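You operate a simulated robot arm through the tools that you are given. There is no shell and no other tool.

You run a simulated robot arm. Do the job below in one go: nothing can be reset, and whatever is moved stays where it is left.

TASK
Run the cabinet up to the heat on the job card.
Fine: vent and door lever closed; wait till the display shows that heat.

It is judged by the outcome, as a careful person would: the job done as asked, and still so three seconds after it is handed in. It fails if anything else is knocked over, pushed out of place, dropped, spilled or broken.

THE ROBOT
A 7-joint arm with a three-finger gripper, fixed in place. Base frame: the origin is at the foot of the arm, x ahead of it, y to its left, z up. Units: mm, degrees, N and s.
Its first joint turns from -166.0 to 166.0 degrees. Payload 2.69 kg.
The tool frame sits at the grasp point between the pads (the TCP): z along the fingers, y along the line on which they close. The tips reach 30 mm beyond it. The gripper opens to 128 mm. The gripper's body begins 117 mm behind the TCP.
Orientation is told as [roll, pitch, yaw] about the base's x, y, z axes, in that order, counted from this pose: with the fingers straight down and closing along the base's y, the tool's x points along the base's -x, its y along +y and its z along -z.

THE INTERFACE
- The arm moves only by the tool servo_tool. Its argument "series" is one flat list of numbers, 7 for each row, row after row: the turn, a rotation vector about the tool's x, y, z in units of 120 degrees (1.0 is 120 degrees), then the shift along the tool's x, y, z in units of 250 mm (1.0 is 250 mm), then the finger opening in mm, from 0 to 128. In form: [rx, ry, rz, x, y, z, claw, rx, ry, rz, x, y, z, claw, ...]. A call has 1 to 20 rows; each row is the pose to reach, as a shift and turn from the pose commanded when the call began, along the tool's axes at that moment. A call with a number of a shift or a turn outside -1 to 1 is refused whole. Each row takes 0.2 s and may step no farther than 50 mm and 8.6 degrees from the row before; otherwise, or with a gripper value out of range, the whole call is refused. A pose out of reach is approached as far as the arm can. The call stops where the force on the tool passes 60 N (or 10 N more than at its start, if that is more) or the arm is blocked; 0.2 s more then pass. The fingers move at their own pace and stop on an object; they squeeze with about 22 N. The grip force told is the motor's: it shows also when the fingers shut on nothing. Time passes only in rows, and 0.2 s behind the last, so rows that repeat a pose let the fingers close. It gives the time, the measured TCP pose, the force on the tool (base axes), the opening and the grip force at its end, in the units of the frame above (readings bear some noise), with the torque about the TCP (base axes, N m) and any sound that the robot's microphone picked up.
- Cameras (640 x 400 px; columns grow to the right, rows downward): "scene" is fixed at [218.9, 500.4, 1386.6]; the picture's right is [-0.24, -0.97, 0.00], its down [-0.20, 0.05, -0.98] and it looks along [0.95, -0.24, -0.21] (base axes); focal length 214 px, centre (320, 200). "wrist" rides on the gripper at [58, 54, -131] in the tool frame; the picture's right is [-0.68, 0.74, 0.00], its down [-0.62, -0.57, -0.55] and it looks along [-0.40, -0.37, 0.84] (tool axes); focal length 234 px, centre (320, 200).
- get_image(camera): a new picture of that camera. The clock stands still meanwhile.
- slide_trunk(by): slides the trunk up (or, below 0, down) by that many mm; the arm rides with it, the base frame stays. It gives what a move gives, with no picture.
- point_at(camera, pixels): for up to 12 pixels [column, row] of the newest picture of that camera ("zoom" is the newest enlarged one), the place [x, y, z] in the base frame of the surface seen there, good to about 2 mm. The clock stands still meanwhile.
- enlarge(camera, box): a new picture of the part [left, top, right, bottom] of that camera's present view, enlarged. The clock stands still meanwhile.
- close_job(): hands the job in; it is judged then, once.

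Leave the gripper open and the arm clear of the work at the hand-in unless told otherwise.

The tools are called by a JSON object that holds its "op" and its "data". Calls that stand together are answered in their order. servo_tool: Moves the arm, as the interface text tells. Its arguments: {"type":"object","properties":{"series":{"type":"array"}},"required":["series"]} The other tools are called the same way: slide_trunk (by) slides the trunk up or down; get_image (camera) takes a picture; point_at (camera, pixels) gives the place of the surface under pixels of a picture; enlarge (camera, box) takes an enlarged picture of a part of a camera's view; close_job () hands the job in.

At the start:

```text
t: 0.0
ee_pos: [655.2, 139.5, 1418.9]
tcp_rot: [0.0, -0.1, 0.0]
force: [-0.6, 0.2, 0.6]
torque: [0.01, -0.02, 0.0]
width: 128.0
finger_force: 0.1
trunk travel left (down, up): [-275.0, 75.0]
```

scene: 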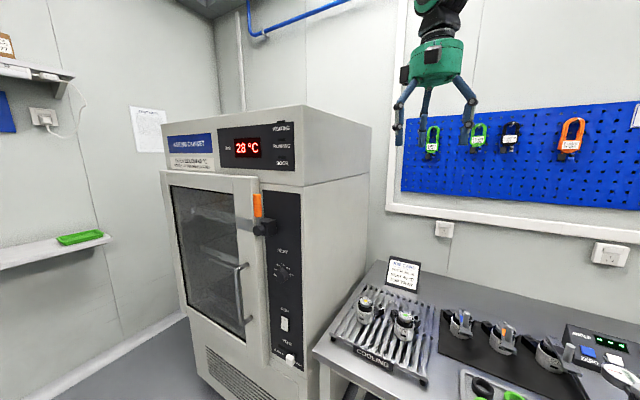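
wrist: 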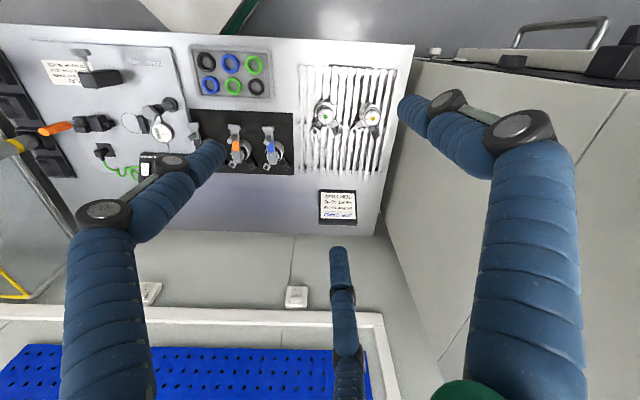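

I see the heating cabinet with the display at 28 °C, a card on the bench near pixel (403,273), and a notice on the wall near (148,128). I'll zoom in on the job card and the cabinet panel.

{"op": "enlarge", "data": {"camera": "scene", "box": [380, 250, 430, 295]}}

{"op": "enlarge", "data": {"camera": "scene", "box": [160, 110, 310, 190]}}

{"op": "enlarge", "data": {"camera": "scene", "box": [230, 180, 330, 380]}}

{"op": "enlarge", "data": {"camera": "scene", "box": [120, 95, 180, 160]}}

{"op": "enlarge", "data": {"camera": "wrist", "box": [310, 180, 370, 230]}}

{"op": "enlarge", "data": {"camera": "wrist", "box": [30, 40, 180, 200]}}

```text
8.89 times, centred on (405, 272) of scene
```

zoom: 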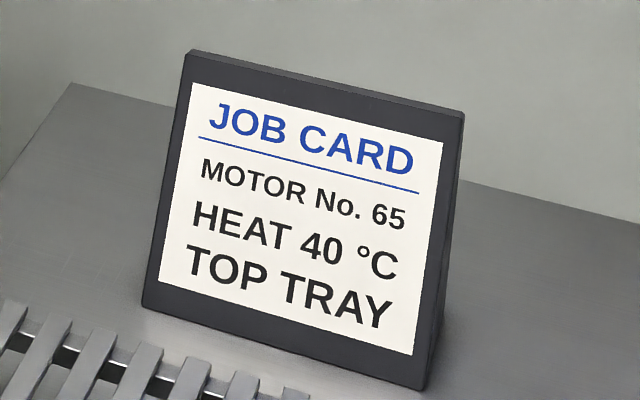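

```text
4.27 times, centred on (235, 150) of scene
```

zoom: 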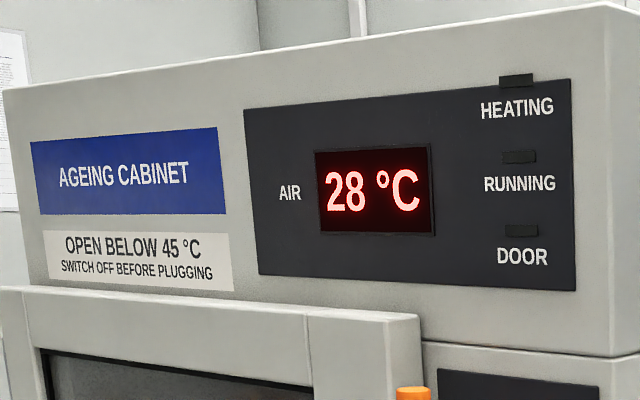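

```text
2.00 times, centred on (280, 280) of scene
```

zoom: 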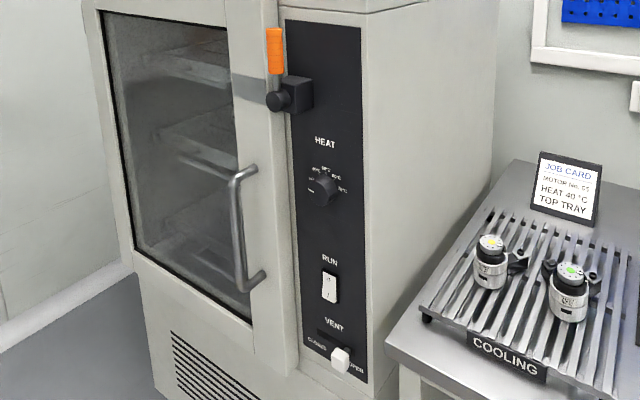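

```text
6.15 times, centred on (150, 128) of scene
```

zoom: 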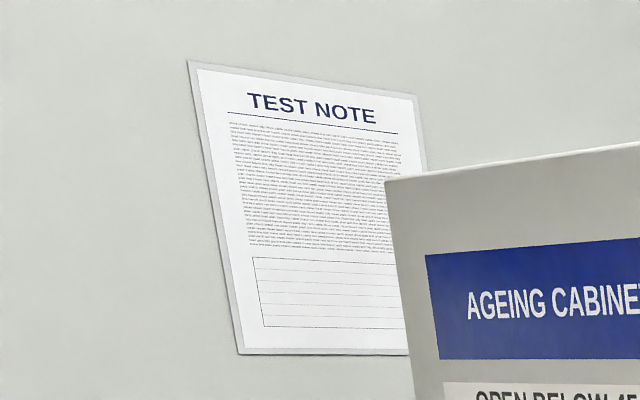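

```text
8.00 times, centred on (340, 205) of wrist
```

zoom: 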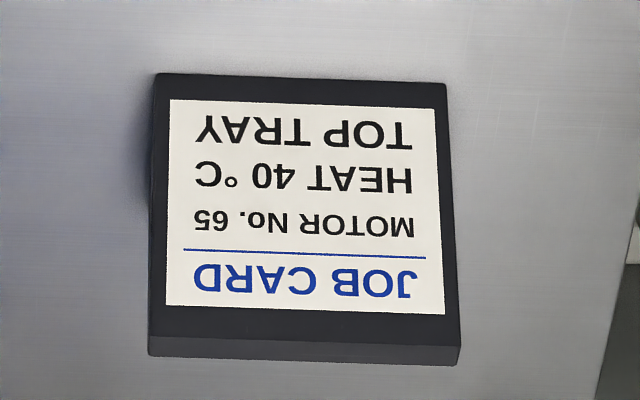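

```text
2.50 times, centred on (105, 120) of wrist
```

zoom: 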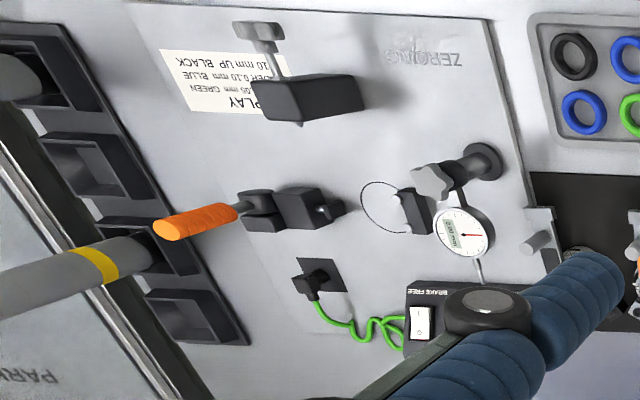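

The job card says HEAT 40 °C. The cabinet has a door lever with an orange handle, a HEAT knob, a RUN rocker and a VENT slider. I'll zoom in on each one.

{"op": "enlarge", "data": {"camera": "scene", "box": [265, 245, 305, 290]}}

{"op": "enlarge", "data": {"camera": "scene", "box": [265, 300, 310, 375]}}

{"op": "enlarge", "data": {"camera": "scene", "box": [235, 175, 295, 250]}}

```text
8.89 times, centred on (285, 268) of scene
```

zoom: 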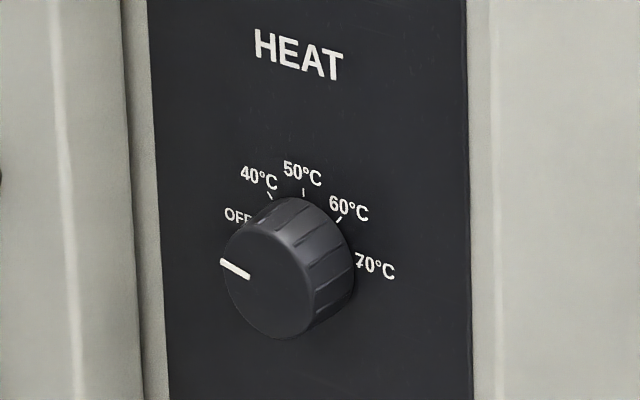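

```text
5.33 times, centred on (288, 338) of scene
```

zoom: 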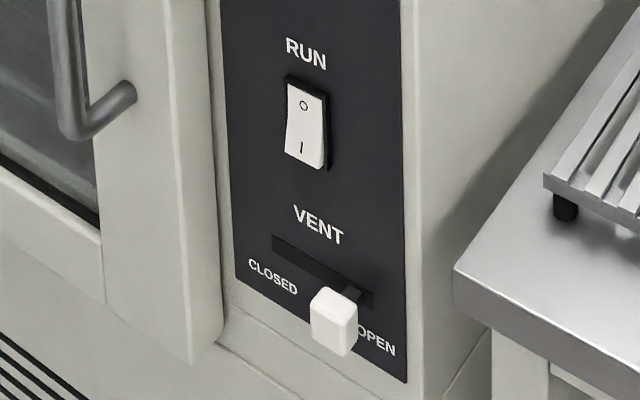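

```text
5.33 times, centred on (265, 212) of scene
```

zoom: 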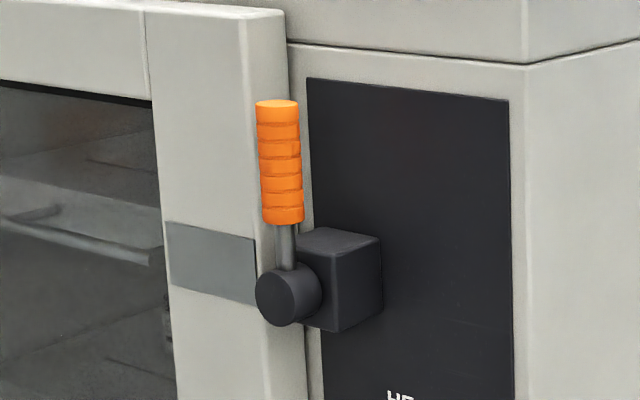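

The lever stands upright, which looks unlatched, with the strike plate to its left. The vent is at OPEN, the knob is at OFF, and RUN looks like it's at O or I (unclear). I'll measure where these are in 3D.

{"op": "point_at", "data": {"camera": "zoom", "pixels": [[280, 107], [280, 160], [284, 215], [287, 245], [285, 295], [340, 240], [350, 290], [210, 260], [220, 180], [270, 60], [420, 200], [420, 350]]}}

{"op": "point_at", "data": {"camera": "scene", "pixels": [[282, 271], [278, 272], [286, 324], [284, 319], [285, 329], [290, 358], [292, 361], [246, 267], [248, 320], [240, 180], [170, 180], [312, 300]]}}

```text
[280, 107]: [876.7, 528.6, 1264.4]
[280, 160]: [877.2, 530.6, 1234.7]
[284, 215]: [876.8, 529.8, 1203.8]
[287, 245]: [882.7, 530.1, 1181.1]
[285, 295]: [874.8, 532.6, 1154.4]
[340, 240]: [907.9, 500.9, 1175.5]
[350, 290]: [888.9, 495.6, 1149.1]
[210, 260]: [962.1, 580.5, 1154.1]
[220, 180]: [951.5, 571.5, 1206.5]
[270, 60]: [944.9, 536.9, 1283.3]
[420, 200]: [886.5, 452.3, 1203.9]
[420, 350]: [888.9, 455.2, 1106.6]
```

```text
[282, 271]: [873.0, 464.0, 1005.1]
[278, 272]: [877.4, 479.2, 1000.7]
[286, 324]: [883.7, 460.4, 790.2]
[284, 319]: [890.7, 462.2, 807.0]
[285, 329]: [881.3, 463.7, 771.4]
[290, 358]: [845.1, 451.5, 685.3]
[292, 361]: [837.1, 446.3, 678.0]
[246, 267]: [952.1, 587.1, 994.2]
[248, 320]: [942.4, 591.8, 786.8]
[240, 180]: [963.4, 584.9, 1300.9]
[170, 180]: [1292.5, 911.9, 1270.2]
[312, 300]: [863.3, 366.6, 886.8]
```

The cabinet seems to be turned relative to the base axes. I'll sample more points on the panel, door and side faces to get its orientation.

{"op": "enlarge", "data": {"camera": "scene", "box": [155, 100, 375, 240]}}

{"op": "point_at", "data": {"camera": "scene", "pixels": [[275, 200], [297, 205], [272, 300], [300, 300], [275, 350], [300, 360], [222, 178], [180, 172], [275, 170], [180, 165], [300, 178], [350, 170]]}}

{"op": "point_at", "data": {"camera": "scene", "pixels": [[235, 265], [247, 295], [252, 330], [260, 300], [260, 340], [240, 340], [200, 310], [240, 272], [244, 320], [340, 300], [315, 345], [350, 250]]}}

```text
2.86 times, centred on (265, 170) of scene
```

zoom: 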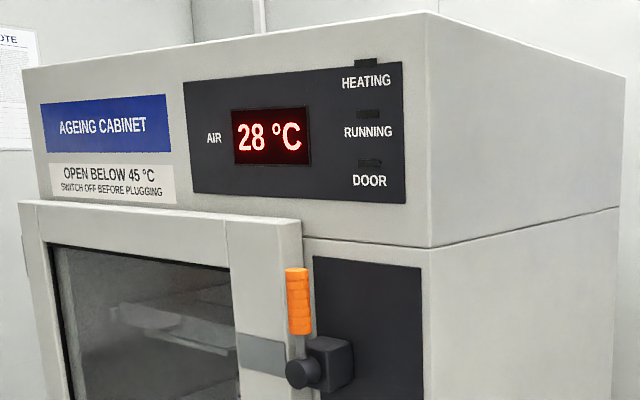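

```text
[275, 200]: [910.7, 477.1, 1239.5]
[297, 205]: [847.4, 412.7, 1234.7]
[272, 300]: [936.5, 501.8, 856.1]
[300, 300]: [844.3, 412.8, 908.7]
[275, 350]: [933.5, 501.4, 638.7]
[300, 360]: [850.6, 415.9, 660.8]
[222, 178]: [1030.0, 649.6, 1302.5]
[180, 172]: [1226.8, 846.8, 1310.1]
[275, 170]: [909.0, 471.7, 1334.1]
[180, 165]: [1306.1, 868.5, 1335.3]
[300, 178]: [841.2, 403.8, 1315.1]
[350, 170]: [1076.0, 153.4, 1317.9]
```

```text
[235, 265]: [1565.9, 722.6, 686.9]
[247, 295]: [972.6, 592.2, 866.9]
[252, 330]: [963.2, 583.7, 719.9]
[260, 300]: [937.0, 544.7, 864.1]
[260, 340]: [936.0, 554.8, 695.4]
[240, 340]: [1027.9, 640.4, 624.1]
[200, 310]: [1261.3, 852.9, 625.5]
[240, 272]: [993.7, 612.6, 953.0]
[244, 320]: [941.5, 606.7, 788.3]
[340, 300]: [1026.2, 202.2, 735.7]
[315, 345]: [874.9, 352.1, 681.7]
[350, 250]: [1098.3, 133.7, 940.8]
```

The panel faces along (-1, 1) in xy, so the tool must point along (0.707, -0.707, 0). Next I'll take closer measurements of the knob and its scale.

{"op": "enlarge", "data": {"camera": "scene", "box": [268, 255, 300, 285]}}

```text
13.33 times, centred on (284, 270) of scene
```

zoom: 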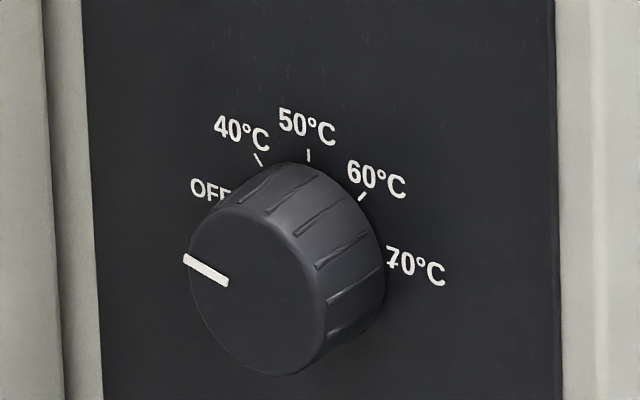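

{"op": "point_at", "data": {"camera": "zoom", "pixels": [[188, 259], [225, 281], [257, 294], [259, 212], [230, 358], [318, 310], [259, 159], [309, 155], [363, 195], [391, 262], [205, 190], [350, 270]]}}

{"op": "enlarge", "data": {"camera": "scene", "box": [272, 335, 308, 370]}}

```text
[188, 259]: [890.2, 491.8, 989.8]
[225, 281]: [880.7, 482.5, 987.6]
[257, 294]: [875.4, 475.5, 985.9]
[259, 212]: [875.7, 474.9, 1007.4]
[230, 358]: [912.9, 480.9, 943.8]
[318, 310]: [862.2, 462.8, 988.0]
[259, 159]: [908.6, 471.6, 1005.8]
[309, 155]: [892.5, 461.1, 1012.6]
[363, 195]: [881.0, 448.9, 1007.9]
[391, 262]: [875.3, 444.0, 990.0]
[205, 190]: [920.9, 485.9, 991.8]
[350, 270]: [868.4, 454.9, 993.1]
```

```text
11.43 times, centred on (290, 352) of scene
```

zoom: 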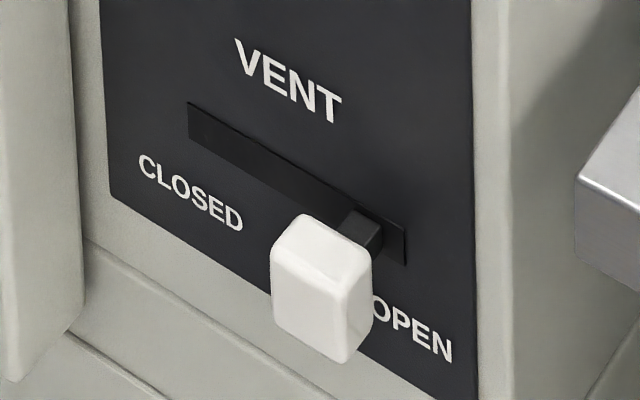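

The knob is centred near u≈957, z≈986 (in the cabinet frame), with a face radius of about 20 and scale steps of about 40°. Next I'll measure the vent slider and the rocker.

{"op": "point_at", "data": {"camera": "zoom", "pixels": [[305, 300], [280, 295], [345, 310], [310, 235], [365, 300], [320, 270], [310, 345], [190, 120], [404, 248], [370, 225], [490, 200], [600, 180]]}}

{"op": "enlarge", "data": {"camera": "scene", "box": [270, 305, 304, 340]}}

```text
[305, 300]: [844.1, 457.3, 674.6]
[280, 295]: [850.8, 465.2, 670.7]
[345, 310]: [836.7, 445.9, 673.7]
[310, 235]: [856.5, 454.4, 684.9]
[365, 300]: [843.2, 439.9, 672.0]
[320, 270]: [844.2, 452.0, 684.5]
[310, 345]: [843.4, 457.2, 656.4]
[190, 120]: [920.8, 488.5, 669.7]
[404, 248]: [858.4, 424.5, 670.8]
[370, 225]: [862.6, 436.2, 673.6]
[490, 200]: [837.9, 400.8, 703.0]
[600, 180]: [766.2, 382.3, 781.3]
```

```text
11.43 times, centred on (287, 322) of scene
```

zoom: 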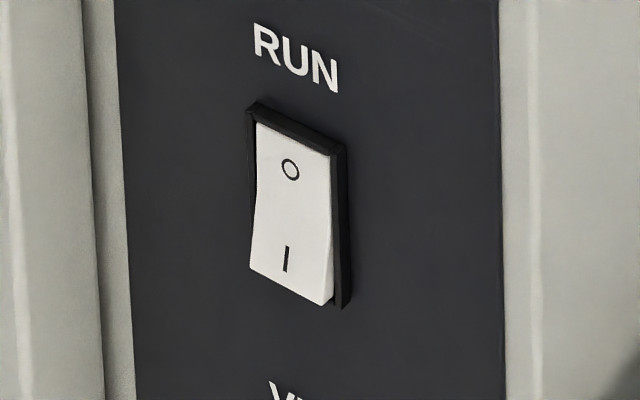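

The vent knob sits at u≈907–931, z≈672, and its slot runs to u≈996 (CLOSED side). The rocker's top (O) is pressed in, so it is off. I'll check the bench edges for clearance, and the rocker points too.

{"op": "point_at", "data": {"camera": "zoom", "pixels": [[290, 170], [286, 260], [310, 285], [265, 270], [290, 220], [300, 140], [345, 290], [260, 105], [340, 150], [400, 200]]}}

{"op": "point_at", "data": {"camera": "scene", "pixels": [[318, 350], [330, 360], [370, 378], [420, 395], [322, 340], [350, 300], [372, 268], [450, 280], [390, 385], [345, 366], [330, 375], [320, 360]]}}

{"op": "point_at", "data": {"camera": "wrist", "pixels": [[412, 48], [300, 45], [200, 40], [100, 35], [30, 30], [380, 230], [395, 60], [20, 100], [60, 220], [560, 60], [560, 35], [480, 55]]}}

```text
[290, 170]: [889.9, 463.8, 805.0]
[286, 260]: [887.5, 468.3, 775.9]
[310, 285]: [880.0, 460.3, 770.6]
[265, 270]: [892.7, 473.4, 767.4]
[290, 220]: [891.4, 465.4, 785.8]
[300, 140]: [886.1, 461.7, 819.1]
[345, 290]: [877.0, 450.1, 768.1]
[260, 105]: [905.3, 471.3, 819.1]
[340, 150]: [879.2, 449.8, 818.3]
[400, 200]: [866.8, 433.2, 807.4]
```

```text
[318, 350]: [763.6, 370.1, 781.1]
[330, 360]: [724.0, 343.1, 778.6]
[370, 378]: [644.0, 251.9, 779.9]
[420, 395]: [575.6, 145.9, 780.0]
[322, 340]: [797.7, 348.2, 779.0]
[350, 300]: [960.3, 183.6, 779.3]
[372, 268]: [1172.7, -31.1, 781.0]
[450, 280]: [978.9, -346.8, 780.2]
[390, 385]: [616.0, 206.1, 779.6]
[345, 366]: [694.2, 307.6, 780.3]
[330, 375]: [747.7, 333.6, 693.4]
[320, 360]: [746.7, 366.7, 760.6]
```

```text
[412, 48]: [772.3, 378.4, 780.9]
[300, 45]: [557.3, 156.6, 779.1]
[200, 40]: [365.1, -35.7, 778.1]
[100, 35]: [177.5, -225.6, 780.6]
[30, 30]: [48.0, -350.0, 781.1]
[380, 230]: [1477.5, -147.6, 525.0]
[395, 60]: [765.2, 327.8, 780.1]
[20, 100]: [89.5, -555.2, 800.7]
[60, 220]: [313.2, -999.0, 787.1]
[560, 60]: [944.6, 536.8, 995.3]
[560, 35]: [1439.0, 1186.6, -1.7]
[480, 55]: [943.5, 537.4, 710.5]
```

The bench top is at z≈780 with its front edge at v≈270–280, so there's free space in front of the cabinet. I'll look at the gripper's shape and at the lever more closely before moving.

{"op": "enlarge", "data": {"camera": "scene", "box": [380, 0, 500, 150]}}

{"op": "enlarge", "data": {"camera": "scene", "box": [240, 185, 285, 245]}}

```text
2.67 times, centred on (440, 75) of scene
```

zoom: 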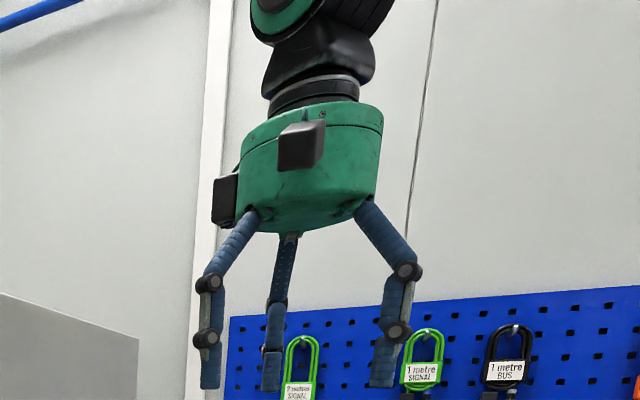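

```text
6.67 times, centred on (262, 215) of scene
```

zoom: 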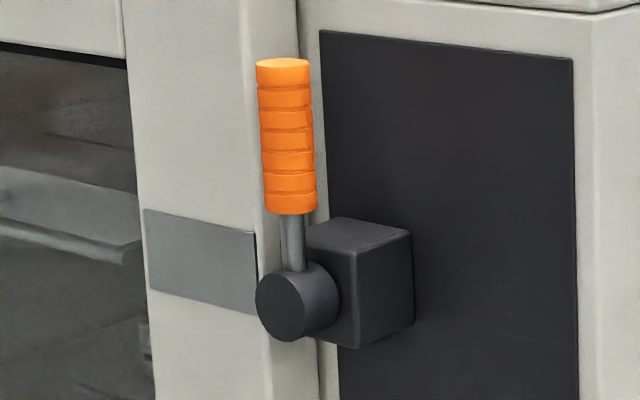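

The hand shows a third, middle finger. I'll find out where it sits relative to the TCP.

{"op": "point_at", "data": {"camera": "wrist", "pixels": [[338, 252], [342, 285], [345, 330], [350, 380], [215, 150], [165, 165], [100, 215], [405, 105], [450, 100], [520, 125], [520, 250], [100, 300]]}}

{"op": "enlarge", "data": {"camera": "wrist", "box": [40, 80, 600, 400]}}

```text
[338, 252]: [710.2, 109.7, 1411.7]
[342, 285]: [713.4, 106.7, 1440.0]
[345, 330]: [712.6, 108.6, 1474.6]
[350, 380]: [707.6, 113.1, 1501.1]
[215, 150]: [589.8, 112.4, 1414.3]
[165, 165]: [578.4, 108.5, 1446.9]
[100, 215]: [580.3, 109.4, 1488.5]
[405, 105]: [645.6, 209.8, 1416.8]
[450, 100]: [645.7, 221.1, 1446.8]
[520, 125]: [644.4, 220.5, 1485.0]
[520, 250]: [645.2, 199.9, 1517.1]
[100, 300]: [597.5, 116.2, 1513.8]
```

```text
1.14 times, centred on (320, 240) of wrist
```

zoom: 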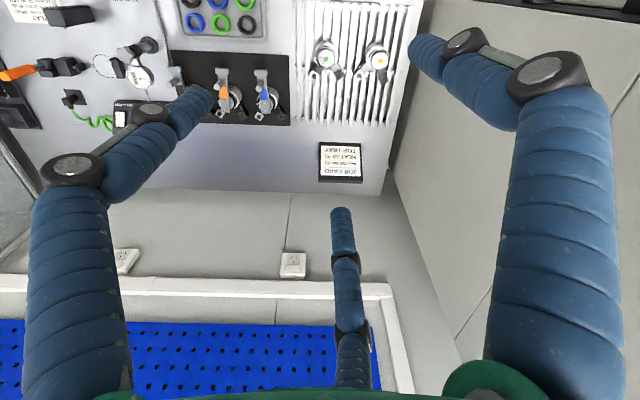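

The picture shows three fingers, although the text describes a two-finger gripper. I'll close the hand in free air, where nothing is near, to see how it really closes.

{"op": "servo_tool", "data": {"series": [0, 0, 0, 0, 0, 0, 60, 0, 0, 0, 0, 0, 0, 0, 0, 0, 0, 0, 0, 0, 0, 0, 0, 0, 0, 0, 0, 0]}}

{"op": "get_image", "data": {"camera": "wrist"}}

{"op": "enlarge", "data": {"camera": "scene", "box": [380, 0, 500, 150]}}

```text
t: 1.0
ee_pos: [655.2, 138.5, 1418.5]
tcp_rot: [0.0, 0.0, 0.0]
force: [-0.8, 0.2, -0.2]
torque: [-0.01, 0.02, 0.01]
width: 2.1
finger_force: 22.4
trunk travel left (down, up): [-275.0, 75.0]
```

```text
taken
```

wrist: 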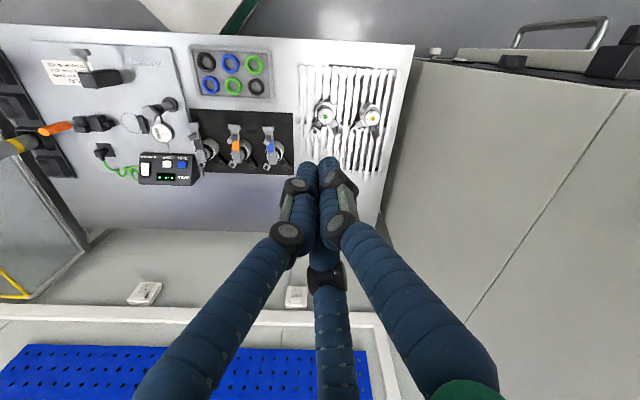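

```text
2.67 times, centred on (440, 75) of scene
```

zoom: 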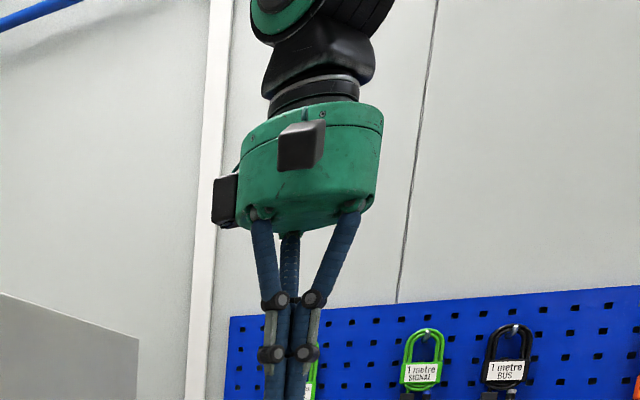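

The hand closes into a central cluster of three fingers. I'll measure where the closed tips are relative to the TCP.

{"op": "point_at", "data": {"camera": "wrist", "pixels": [[328, 160], [312, 168], [340, 168], [298, 185], [350, 190], [288, 232], [342, 222], [325, 280], [255, 275], [390, 270], [320, 200]]}}

{"op": "enlarge", "data": {"camera": "scene", "box": [420, 60, 470, 170]}}

{"op": "enlarge", "data": {"camera": "wrist", "box": [240, 130, 420, 300]}}

```text
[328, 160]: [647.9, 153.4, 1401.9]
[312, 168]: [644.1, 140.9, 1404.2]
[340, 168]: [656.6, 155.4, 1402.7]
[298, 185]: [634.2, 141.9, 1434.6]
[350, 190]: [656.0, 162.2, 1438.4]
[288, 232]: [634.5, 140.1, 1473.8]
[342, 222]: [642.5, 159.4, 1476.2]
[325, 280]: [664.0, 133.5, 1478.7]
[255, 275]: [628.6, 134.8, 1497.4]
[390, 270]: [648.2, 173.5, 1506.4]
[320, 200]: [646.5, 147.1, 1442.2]
```

```text
3.64 times, centred on (445, 115) of scene
```

zoom: 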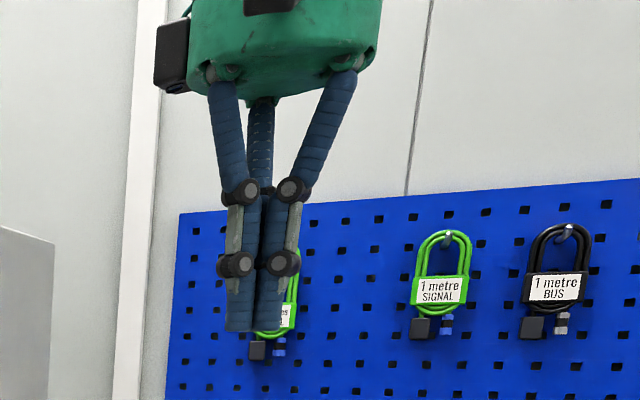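

```text
2.35 times, centred on (330, 215) of wrist
```

zoom: 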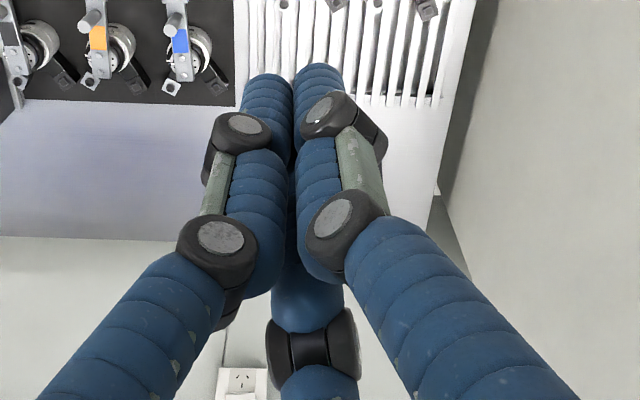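

I now have what I need. I'll move back away from the cabinet toward v≈120 while turning the tool to point along (0.707, -0.707, 0), with the fingers closed. I'll take the first 10 rows as a part-turn and check.

{"op": "servo_tool", "data": {"series": [0.0195, -0.0472, 0.0195, 0.02, 0.0653, 0, 0, 0.0391, -0.0944, 0.0391, 0.04, 0.1307, 0, 0, 0.0586, -0.1416, 0.0586, 0.06, 0.196, 0, 0, 0.0781, -0.1888, 0.0781, 0.08, 0.2613, 0, 0, 0.0977, -0.236, 0.0977, 0.1, 0.3267, 0, 0, 0.1172, -0.2832, 0.1172, 0.12, 0.392, 0, 0, 0.1367, -0.3304, 0.1367, 0.14, 0.4573, 0, 0, 0.1563, -0.3776, 0.1563, 0.16, 0.5227, 0, 0]}}

{"op": "get_image", "data": {"camera": "scene"}}

```text
t: 2.8
ee_pos: [614.3, 271.1, 1418.7]
tcp_rot: [-13.9, -47.4, -13.9]
force: [0.8, 0.5, 0.1]
torque: [0.0, 0.02, -0.01]
width: 2.6
finger_force: 21.8
trunk travel left (down, up): [-275.0, 75.0]
```

```text
taken
```

scene: 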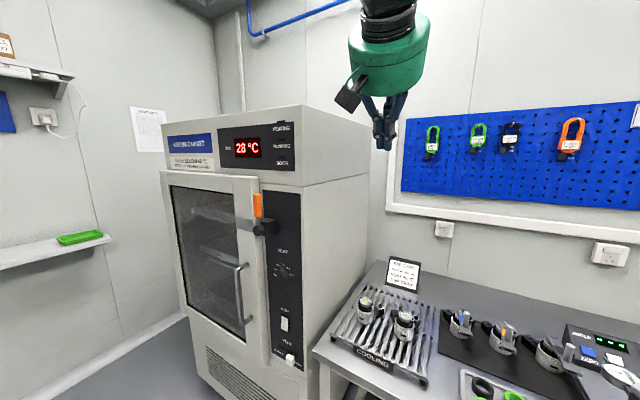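

The turn is going as planned and nothing is close. I'll finish the turn in place, 7 more rows.

{"op": "servo_tool", "data": {"series": [0.0195, -0.0472, 0.0195, 0, 0, 0, 0, 0.039, -0.0944, 0.039, 0, 0, 0, 0, 0.0585, -0.1416, 0.0585, 0, 0, 0, 0, 0.078, -0.1887, 0.078, 0, 0, 0, 0, 0.0976, -0.2359, 0.0976, 0, 0, 0, 0, 0.1171, -0.2831, 0.1171, 0, 0, 0, 0, 0.1366, -0.3303, 0.1366, 0, 0, 0, 0]}}

{"op": "get_image", "data": {"camera": "scene"}}

{"op": "get_image", "data": {"camera": "wrist"}}

```text
t: 4.4
ee_pos: [614.6, 269.8, 1417.8]
tcp_rot: [160.5, -89.9, 154.4]
force: [0.4, -0.4, 0.3]
torque: [-0.01, -0.01, -0.02]
width: 2.4
finger_force: 22.1
trunk travel left (down, up): [-275.0, 75.0]
```

```text
taken
```

scene: 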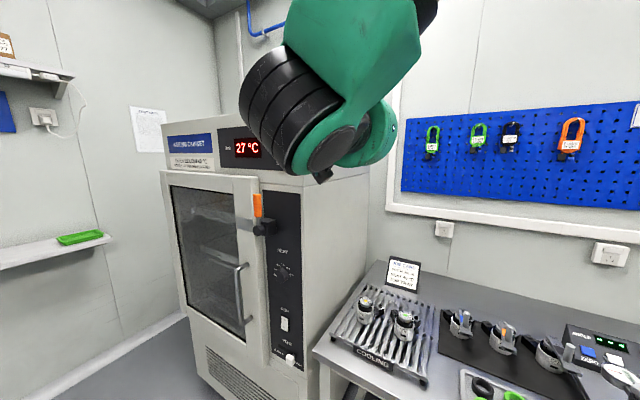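

```text
taken
```

wrist: 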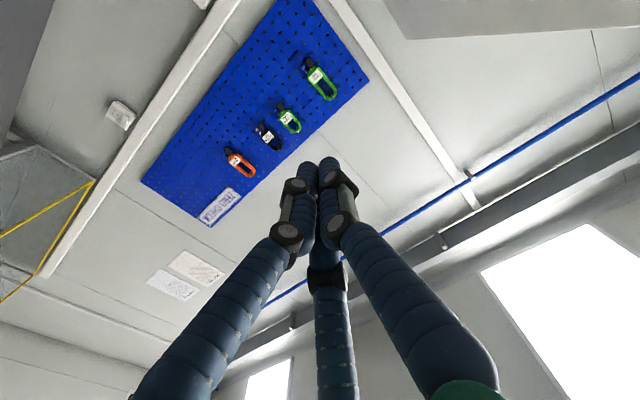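

The tool now points at the panel: tool x is down, y is toward the cabinet's left, z goes into the panel. I'll move toward a standoff in front of the lever, 245 mm left, 94 mm back and 118 mm down.

{"op": "servo_tool", "data": {"series": [0, 0, 0, 0.0472, 0.098, -0.0376, 0, 0, 0, 0, 0.0944, 0.196, -0.0752, 0, 0, 0, 0, 0.1416, 0.294, -0.1128, 0, 0, 0, 0, 0.1888, 0.392, -0.1504, 0, 0, 0, 0, 0.236, 0.49, -0.188, 0, 0, 0, 0, 0.2832, 0.588, -0.2256, 0, 0, 0, 0, 0.3304, 0.686, -0.2632, 0, 0, 0, 0, 0.3776, 0.784, -0.3008, 0, 0, 0, 0, 0.4248, 0.882, -0.3384, 0, 0, 0, 0, 0.472, 0.98, -0.376, 0]}}

{"op": "get_image", "data": {"camera": "scene"}}

{"op": "get_image", "data": {"camera": "wrist"}}

```text
t: 6.6
ee_pos: [723.2, 509.8, 1299.7]
tcp_rot: [-136.1, -90.0, 91.2]
force: [-0.1, 0.4, -0.2]
torque: [0.0, 0.0, -0.03]
width: 2.3
finger_force: 22.7
trunk travel left (down, up): [-275.0, 75.0]
```

```text
taken
```

scene: 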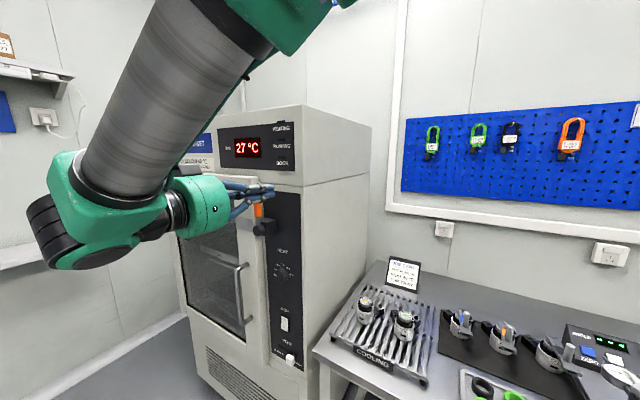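

```text
taken
```

wrist: 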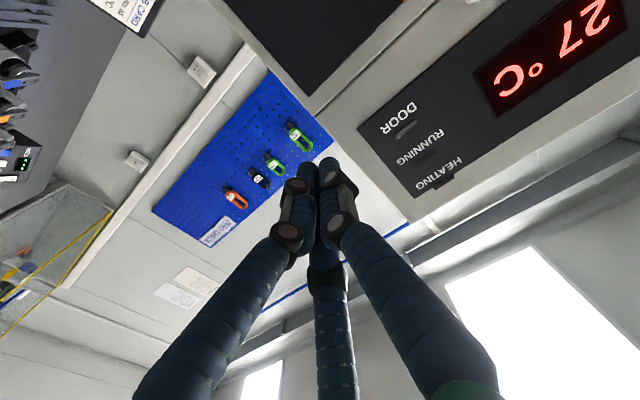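

The position is good, at u≈872, v≈151. I'll shift to the right-hand side of the lever, 85 mm left and 63 mm down, still at standoff.

{"op": "servo_tool", "data": {"series": [0, 0, 0, 0.063, 0.085, 0, 0, 0, 0, 0, 0.126, 0.17, 0, 0, 0, 0, 0, 0.189, 0.255, 0, 0, 0, 0, 0, 0.252, 0.34, 0, 0]}}

{"op": "get_image", "data": {"camera": "scene"}}

{"op": "enlarge", "data": {"camera": "scene", "box": [200, 160, 310, 250]}}

{"op": "get_image", "data": {"camera": "wrist"}}

```text
t: 7.6
ee_pos: [780.9, 570.6, 1236.3]
tcp_rot: [-136.3, -90.0, 91.3]
force: [1.1, 0.5, 1.1]
torque: [0.04, 0.0, 0.0]
width: 2.3
finger_force: 22.0
trunk travel left (down, up): [-275.0, 75.0]
```

```text
taken
```

scene: 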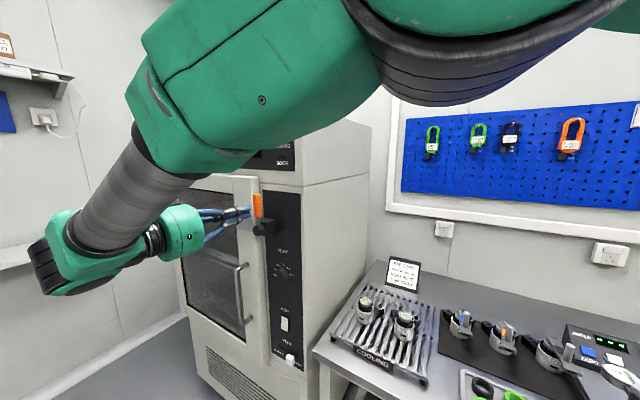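

```text
4.44 times, centred on (255, 205) of scene
```

zoom: 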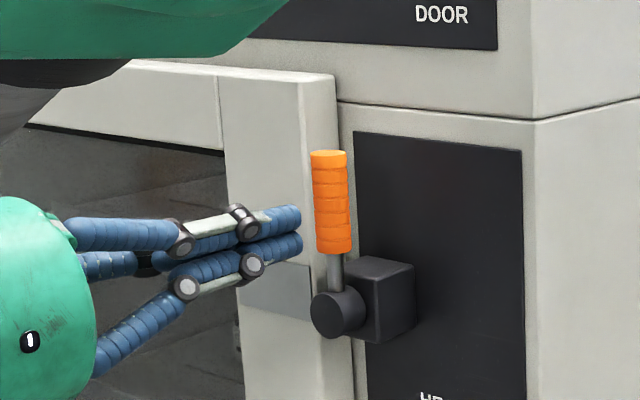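

```text
taken
```

wrist: 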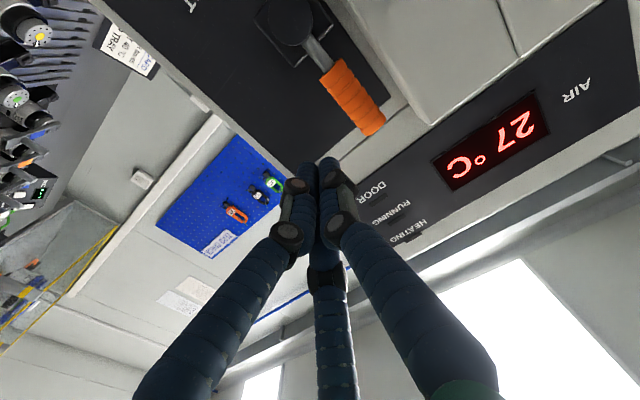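

The fingers are level with the lever grip and to its right. I'll measure the fingertips, and re-measure the lever, in this enlarged picture and the wrist picture.

{"op": "point_at", "data": {"camera": "zoom", "pixels": [[297, 214], [298, 243], [300, 225], [315, 200], [330, 200], [346, 200], [330, 155], [335, 270], [335, 312], [362, 310]]}}

{"op": "point_at", "data": {"camera": "wrist", "pixels": [[372, 122], [345, 85], [315, 45], [280, 20], [335, 95], [365, 90], [430, 60], [312, 168], [327, 162]]}}

```text
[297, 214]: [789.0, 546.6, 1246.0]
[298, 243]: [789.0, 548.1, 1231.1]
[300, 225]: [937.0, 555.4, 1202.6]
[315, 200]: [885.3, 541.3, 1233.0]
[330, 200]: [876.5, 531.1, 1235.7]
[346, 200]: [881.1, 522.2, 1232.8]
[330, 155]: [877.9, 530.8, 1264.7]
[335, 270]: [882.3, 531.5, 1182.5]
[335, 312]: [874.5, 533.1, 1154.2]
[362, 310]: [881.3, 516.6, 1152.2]
```

```text
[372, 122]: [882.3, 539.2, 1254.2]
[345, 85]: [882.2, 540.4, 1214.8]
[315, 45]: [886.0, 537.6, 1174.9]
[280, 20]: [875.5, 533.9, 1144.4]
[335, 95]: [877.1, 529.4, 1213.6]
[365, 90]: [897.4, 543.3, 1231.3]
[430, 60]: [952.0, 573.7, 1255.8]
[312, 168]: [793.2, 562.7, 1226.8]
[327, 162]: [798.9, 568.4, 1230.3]
```

The lever grip is centred at u≈1005, v≈255 with radius 13, and pivots near z≈1153. The door face is at v≈269. I'll move the fingertips forward 82 mm (tips to v≈261), staying right of the lever.

{"op": "servo_tool", "data": {"series": [0, 0, 0, 0, 0, 0.066, 0, 0, 0, 0, 0, 0, 0.132, 0, 0, 0, 0, 0, 0, 0.198, 0, 0, 0, 0, 0, 0, 0.264, 0, 0, 0, 0, 0, 0, 0.328, 0]}}

{"op": "enlarge", "data": {"camera": "scene", "box": [200, 160, 310, 250]}}

{"op": "get_image", "data": {"camera": "wrist"}}

```text
t: 8.8
ee_pos: [839.7, 511.5, 1236.6]
tcp_rot: [-116.4, -89.9, 71.6]
force: [-0.1, 0.1, 0.3]
torque: [-0.05, 0.03, 0.01]
width: 2.3
finger_force: 22.0
trunk travel left (down, up): [-275.0, 75.0]
```

```text
4.44 times, centred on (255, 205) of scene
```

zoom: 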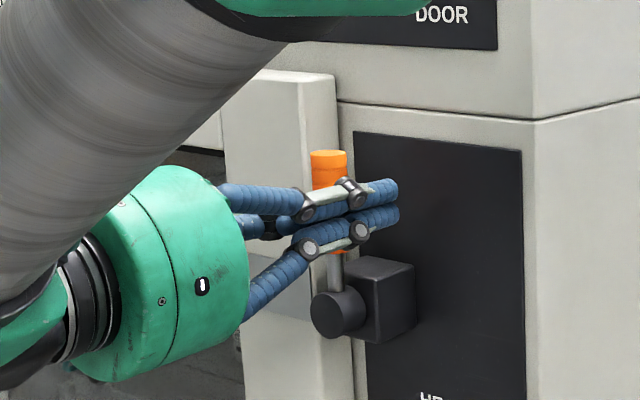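

```text
taken
```

wrist: 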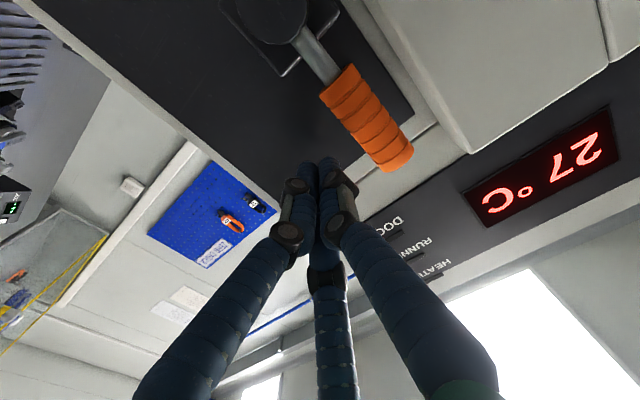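

The tips are beside the grip on its right (in the wrist view the grip is the orange cylinder at (365,120), the tips at (310,170)). I'll push the lever about 20° to the left and check.

{"op": "servo_tool", "data": {"series": [0, 0, 0, 0.0144, 0.0584, 0, 0, 0, 0, 0, 0.0304, 0.1024, 0, 0, 0, 0, 0, 0.0264, 0.1304, 0, 0, 0, 0, 0, 0.0224, 0.156, 0, 0, 0, 0, 0, 0.02, 0.1844, 0, 0, 0, 0, 0, 0.0196, 0.2108, 0, 0]}}

{"op": "enlarge", "data": {"camera": "scene", "box": [200, 160, 310, 250]}}

{"op": "get_image", "data": {"camera": "wrist"}}

```text
t: 10.2
ee_pos: [878.1, 549.5, 1233.2]
tcp_rot: [-142.9, -90.0, 97.9]
force: [-0.2, -0.8, 0.5]
torque: [0.03, -0.01, 0.04]
width: 2.3
finger_force: 21.8
trunk travel left (down, up): [-275.0, 75.0]
```

```text
4.44 times, centred on (255, 205) of scene
```

zoom: 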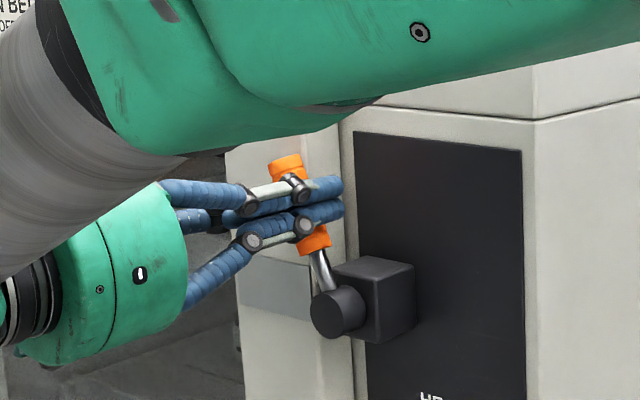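

```text
taken
```

wrist: 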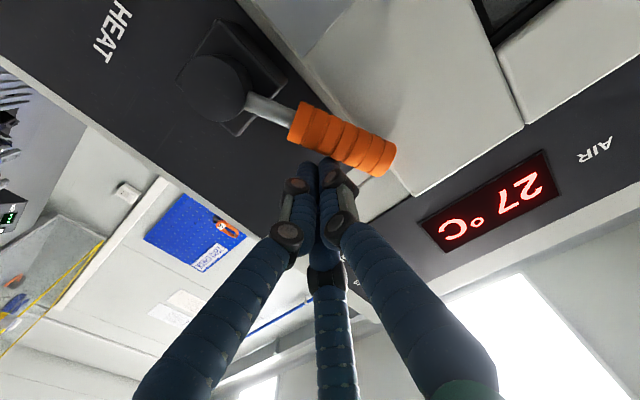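

The lever is following the push to the left with almost no force. I'll continue the arc to about 70° and check.

{"op": "servo_tool", "data": {"series": [0, 0, 0, 0.0068, 0.0544, 0, 0, 0, 0, 0, 0.0232, 0.1068, 0, 0, 0, 0, 0, 0.0484, 0.156, 0, 0, 0, 0, 0, 0.0816, 0.1996, 0, 0, 0, 0, 0, 0.1216, 0.2368, 0, 0]}}

{"op": "enlarge", "data": {"camera": "scene", "box": [200, 160, 310, 250]}}

{"op": "get_image", "data": {"camera": "wrist"}}

```text
t: 11.4
ee_pos: [919.1, 590.3, 1203.1]
tcp_rot: [-163.9, -90.0, 119.0]
force: [1.0, -0.1, 1.1]
torque: [0.0, 0.01, 0.0]
width: 2.3
finger_force: 22.2
trunk travel left (down, up): [-275.0, 75.0]
```

```text
4.44 times, centred on (255, 205) of scene
```

zoom: 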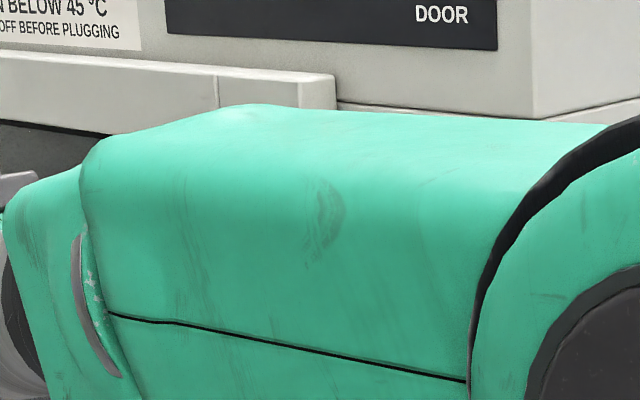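

```text
taken
```

wrist: 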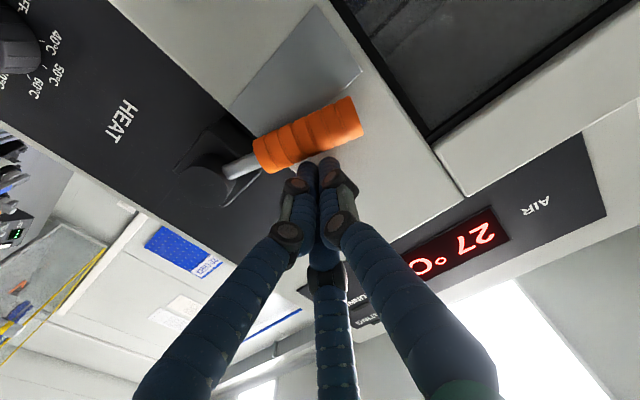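

The lever is at about 70° and heading for the strike plate. I'll continue the last 20° gently.

{"op": "servo_tool", "data": {"series": [0, 0, 0, 0.024, 0.016, 0, 0, 0, 0, 0, 0.0468, 0.0296, 0, 0, 0, 0, 0, 0.072, 0.042, 0, 0, 0, 0, 0, 0.0972, 0.0508, 0, 0]}}

{"op": "get_image", "data": {"camera": "wrist"}}

{"op": "get_image", "data": {"camera": "scene"}}

```text
t: 12.4
ee_pos: [923.5, 595.2, 1179.7]
tcp_rot: [178.5, -89.9, 136.5]
force: [-0.6, -1.3, 0.5]
torque: [0.01, 0.01, -0.02]
width: 2.2
finger_force: 22.0
out of reach, approached as far as the arm can: row 3, 4
trunk travel left (down, up): [-275.0, 75.0]
```

```text
taken
```

wrist: 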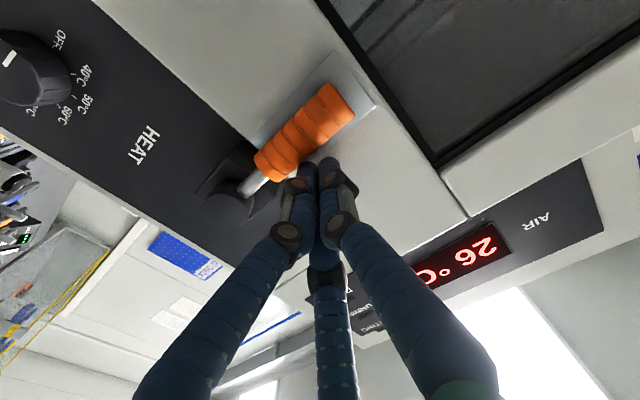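

```text
taken
```

scene: 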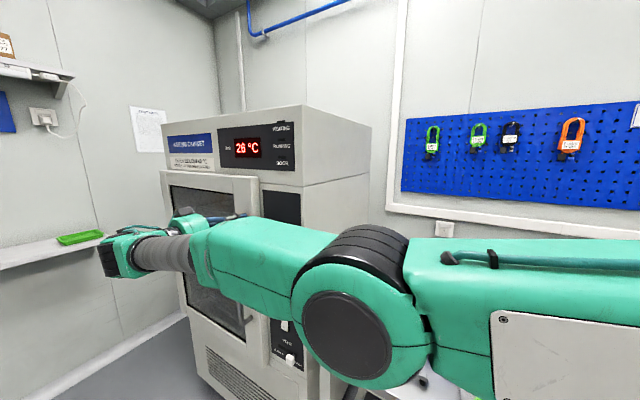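

The arm is at its limit at u≈1074. I'll check the lever's actual angle from the wrist picture.

{"op": "point_at", "data": {"camera": "wrist", "pixels": [[338, 100], [320, 115], [300, 130], [280, 148], [262, 165], [250, 185], [345, 115], [310, 150], [340, 65], [372, 100], [300, 100], [228, 205]]}}

{"op": "enlarge", "data": {"camera": "wrist", "box": [190, 40, 400, 240]}}

```text
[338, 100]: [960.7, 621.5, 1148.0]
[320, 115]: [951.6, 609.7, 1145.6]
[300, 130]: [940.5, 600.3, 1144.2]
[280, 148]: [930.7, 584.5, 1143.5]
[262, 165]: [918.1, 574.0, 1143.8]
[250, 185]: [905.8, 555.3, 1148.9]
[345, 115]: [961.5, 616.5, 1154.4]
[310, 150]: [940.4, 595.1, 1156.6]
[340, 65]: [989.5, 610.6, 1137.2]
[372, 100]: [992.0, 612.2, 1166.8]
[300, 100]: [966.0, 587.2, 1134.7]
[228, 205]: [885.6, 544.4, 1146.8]
```

```text
2.00 times, centred on (295, 140) of wrist
```

zoom: 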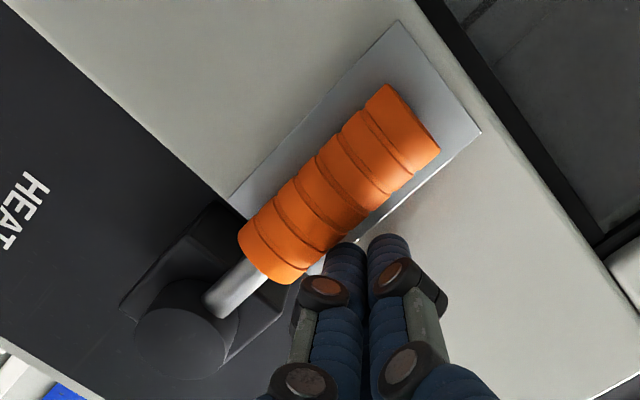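

The lever is about 86° over and nearly horizontal across the plate. I'll pull in slightly (u≈1062) to regain reach and press down the last few mm.

{"op": "servo_tool", "data": {"series": [0, 0, 0, 0, -0.04, 0, 0, 0, 0, 0, 0, -0.072, 0, 0, 0, 0, 0, 0.012, -0.072, 0, 0, 0, 0, 0, 0.024, -0.072, 0, 0, 0, 0, 0, 0.036, -0.072, 0, 0]}}

{"op": "get_image", "data": {"camera": "wrist"}}

{"op": "enlarge", "data": {"camera": "scene", "box": [215, 115, 305, 175]}}

```text
t: 13.6
ee_pos: [910.3, 581.8, 1178.3]
tcp_rot: [106.1, -89.6, -151.1]
force: [-7.4, -9.1, 24.0]
torque: [0.23, 0.64, -1.06]
width: 2.1
finger_force: 21.9
trunk travel left (down, up): [-275.0, 75.0]
```

```text
taken
```

wrist: 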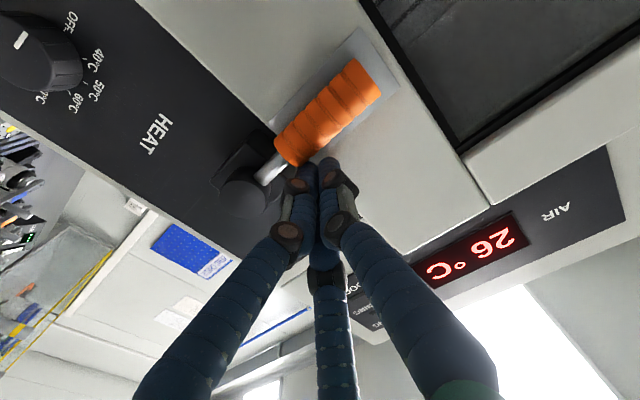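

```text
6.67 times, centred on (260, 145) of scene
```

zoom: 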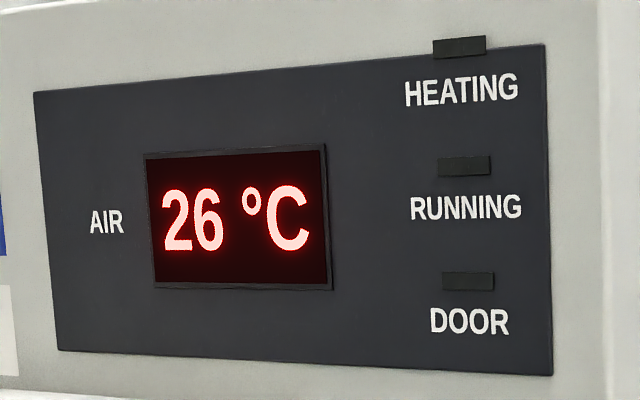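

The push now meets 24 N upward, so the lever is against its stop. I'll check its line once more.

{"op": "point_at", "data": {"camera": "wrist", "pixels": [[355, 65], [340, 80], [325, 95], [305, 115], [285, 135], [270, 170], [245, 190], [368, 90], [345, 112], [320, 135], [355, 40], [395, 75]]}}

{"op": "enlarge", "data": {"camera": "wrist", "box": [200, 10, 410, 220]}}

```text
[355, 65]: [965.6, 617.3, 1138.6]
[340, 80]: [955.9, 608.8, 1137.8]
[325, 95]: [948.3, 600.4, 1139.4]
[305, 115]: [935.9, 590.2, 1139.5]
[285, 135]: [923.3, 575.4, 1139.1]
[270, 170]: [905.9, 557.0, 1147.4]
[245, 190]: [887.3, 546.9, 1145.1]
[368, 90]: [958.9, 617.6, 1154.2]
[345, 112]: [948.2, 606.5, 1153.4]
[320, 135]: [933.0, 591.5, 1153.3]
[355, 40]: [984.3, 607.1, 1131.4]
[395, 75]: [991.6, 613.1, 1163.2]
```

```text
1.90 times, centred on (305, 115) of wrist
```

zoom: 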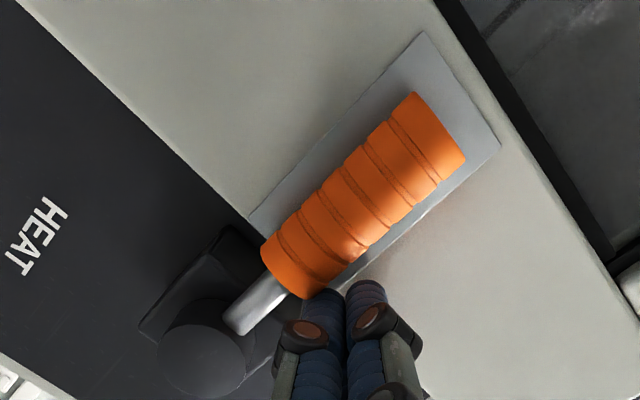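

The lever is now horizontal across the plate, at its stop. I'll back off upward 30 mm, then retreat 110 mm from the panel.

{"op": "servo_tool", "data": {"series": [0, 0, 0, -0.06, 0, 0, 0, 0, 0, 0, -0.12, 0, 0, 0, 0, 0, 0, -0.12, 0, -0.12, 0, 0, 0, 0, -0.12, 0, -0.24, 0, 0, 0, 0, -0.12, -0.04, -0.36, 0, 0, 0, 0, -0.12, -0.08, -0.44, 0]}}

{"op": "get_image", "data": {"camera": "wrist"}}

{"op": "get_image", "data": {"camera": "scene"}}

```text
t: 14.0
ee_pos: [906.2, 578.7, 1175.1]
tcp_rot: [-83.6, -89.2, 38.2]
force: [-21.2, -11.7, 4.8]
torque: [-0.28, 0.09, -0.51]
width: 2.3
finger_force: 21.8
trunk travel left (down, up): [-275.0, 75.0]
stopped in row 2: the force on the tool passed its limit at 64 N (the readings are from after the stop); the commanded pose is now the measured one
```

```text
taken
```

wrist: 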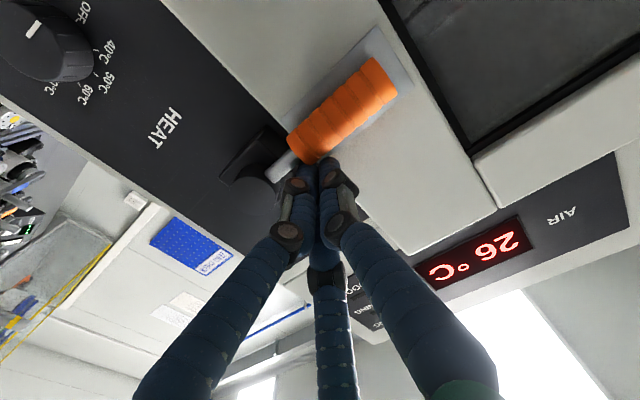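

```text
taken
```

scene: 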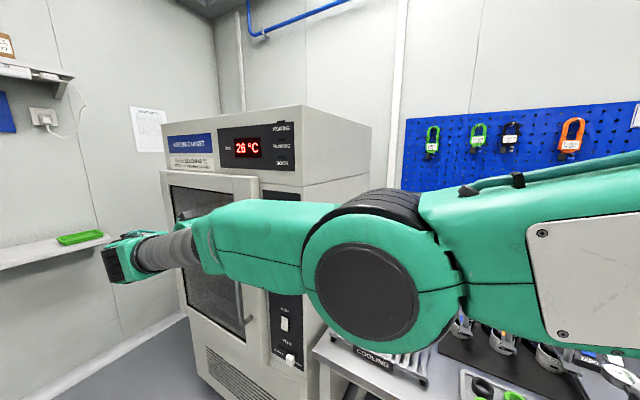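

The upward move stalled: the arm is nearly straight there and the fingers pressed on the lever. The lever still looks horizontal. I'll lift the whole arm off the lever with the trunk, 20 mm up.

{"op": "slide_trunk", "data": {"by": 20}}

{"op": "get_image", "data": {"camera": "wrist"}}

```text
t: 14.6
ee_pos: [906.4, 578.3, 1177.1]
tcp_rot: [-82.0, -88.2, 36.3]
force: [1.3, 0.5, -0.8]
torque: [-0.12, -0.18, -0.06]
width: 2.6
finger_force: 21.6
trunk travel left (down, up): [-292.0, 58.0]
stopped: the force on the tool passed its limit at 63 N (the readings are from after the stop); the commanded pose is now the measured one
```

```text
taken
```

wrist: 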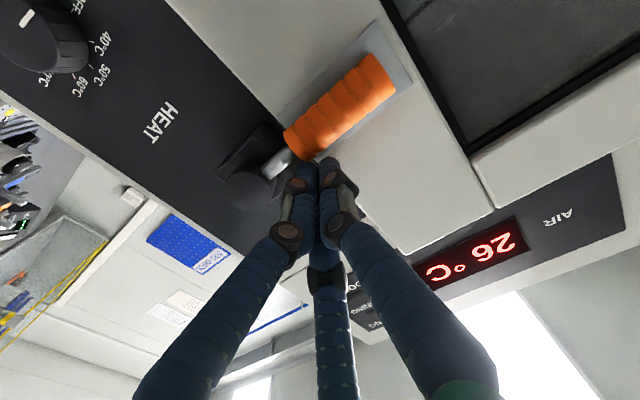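

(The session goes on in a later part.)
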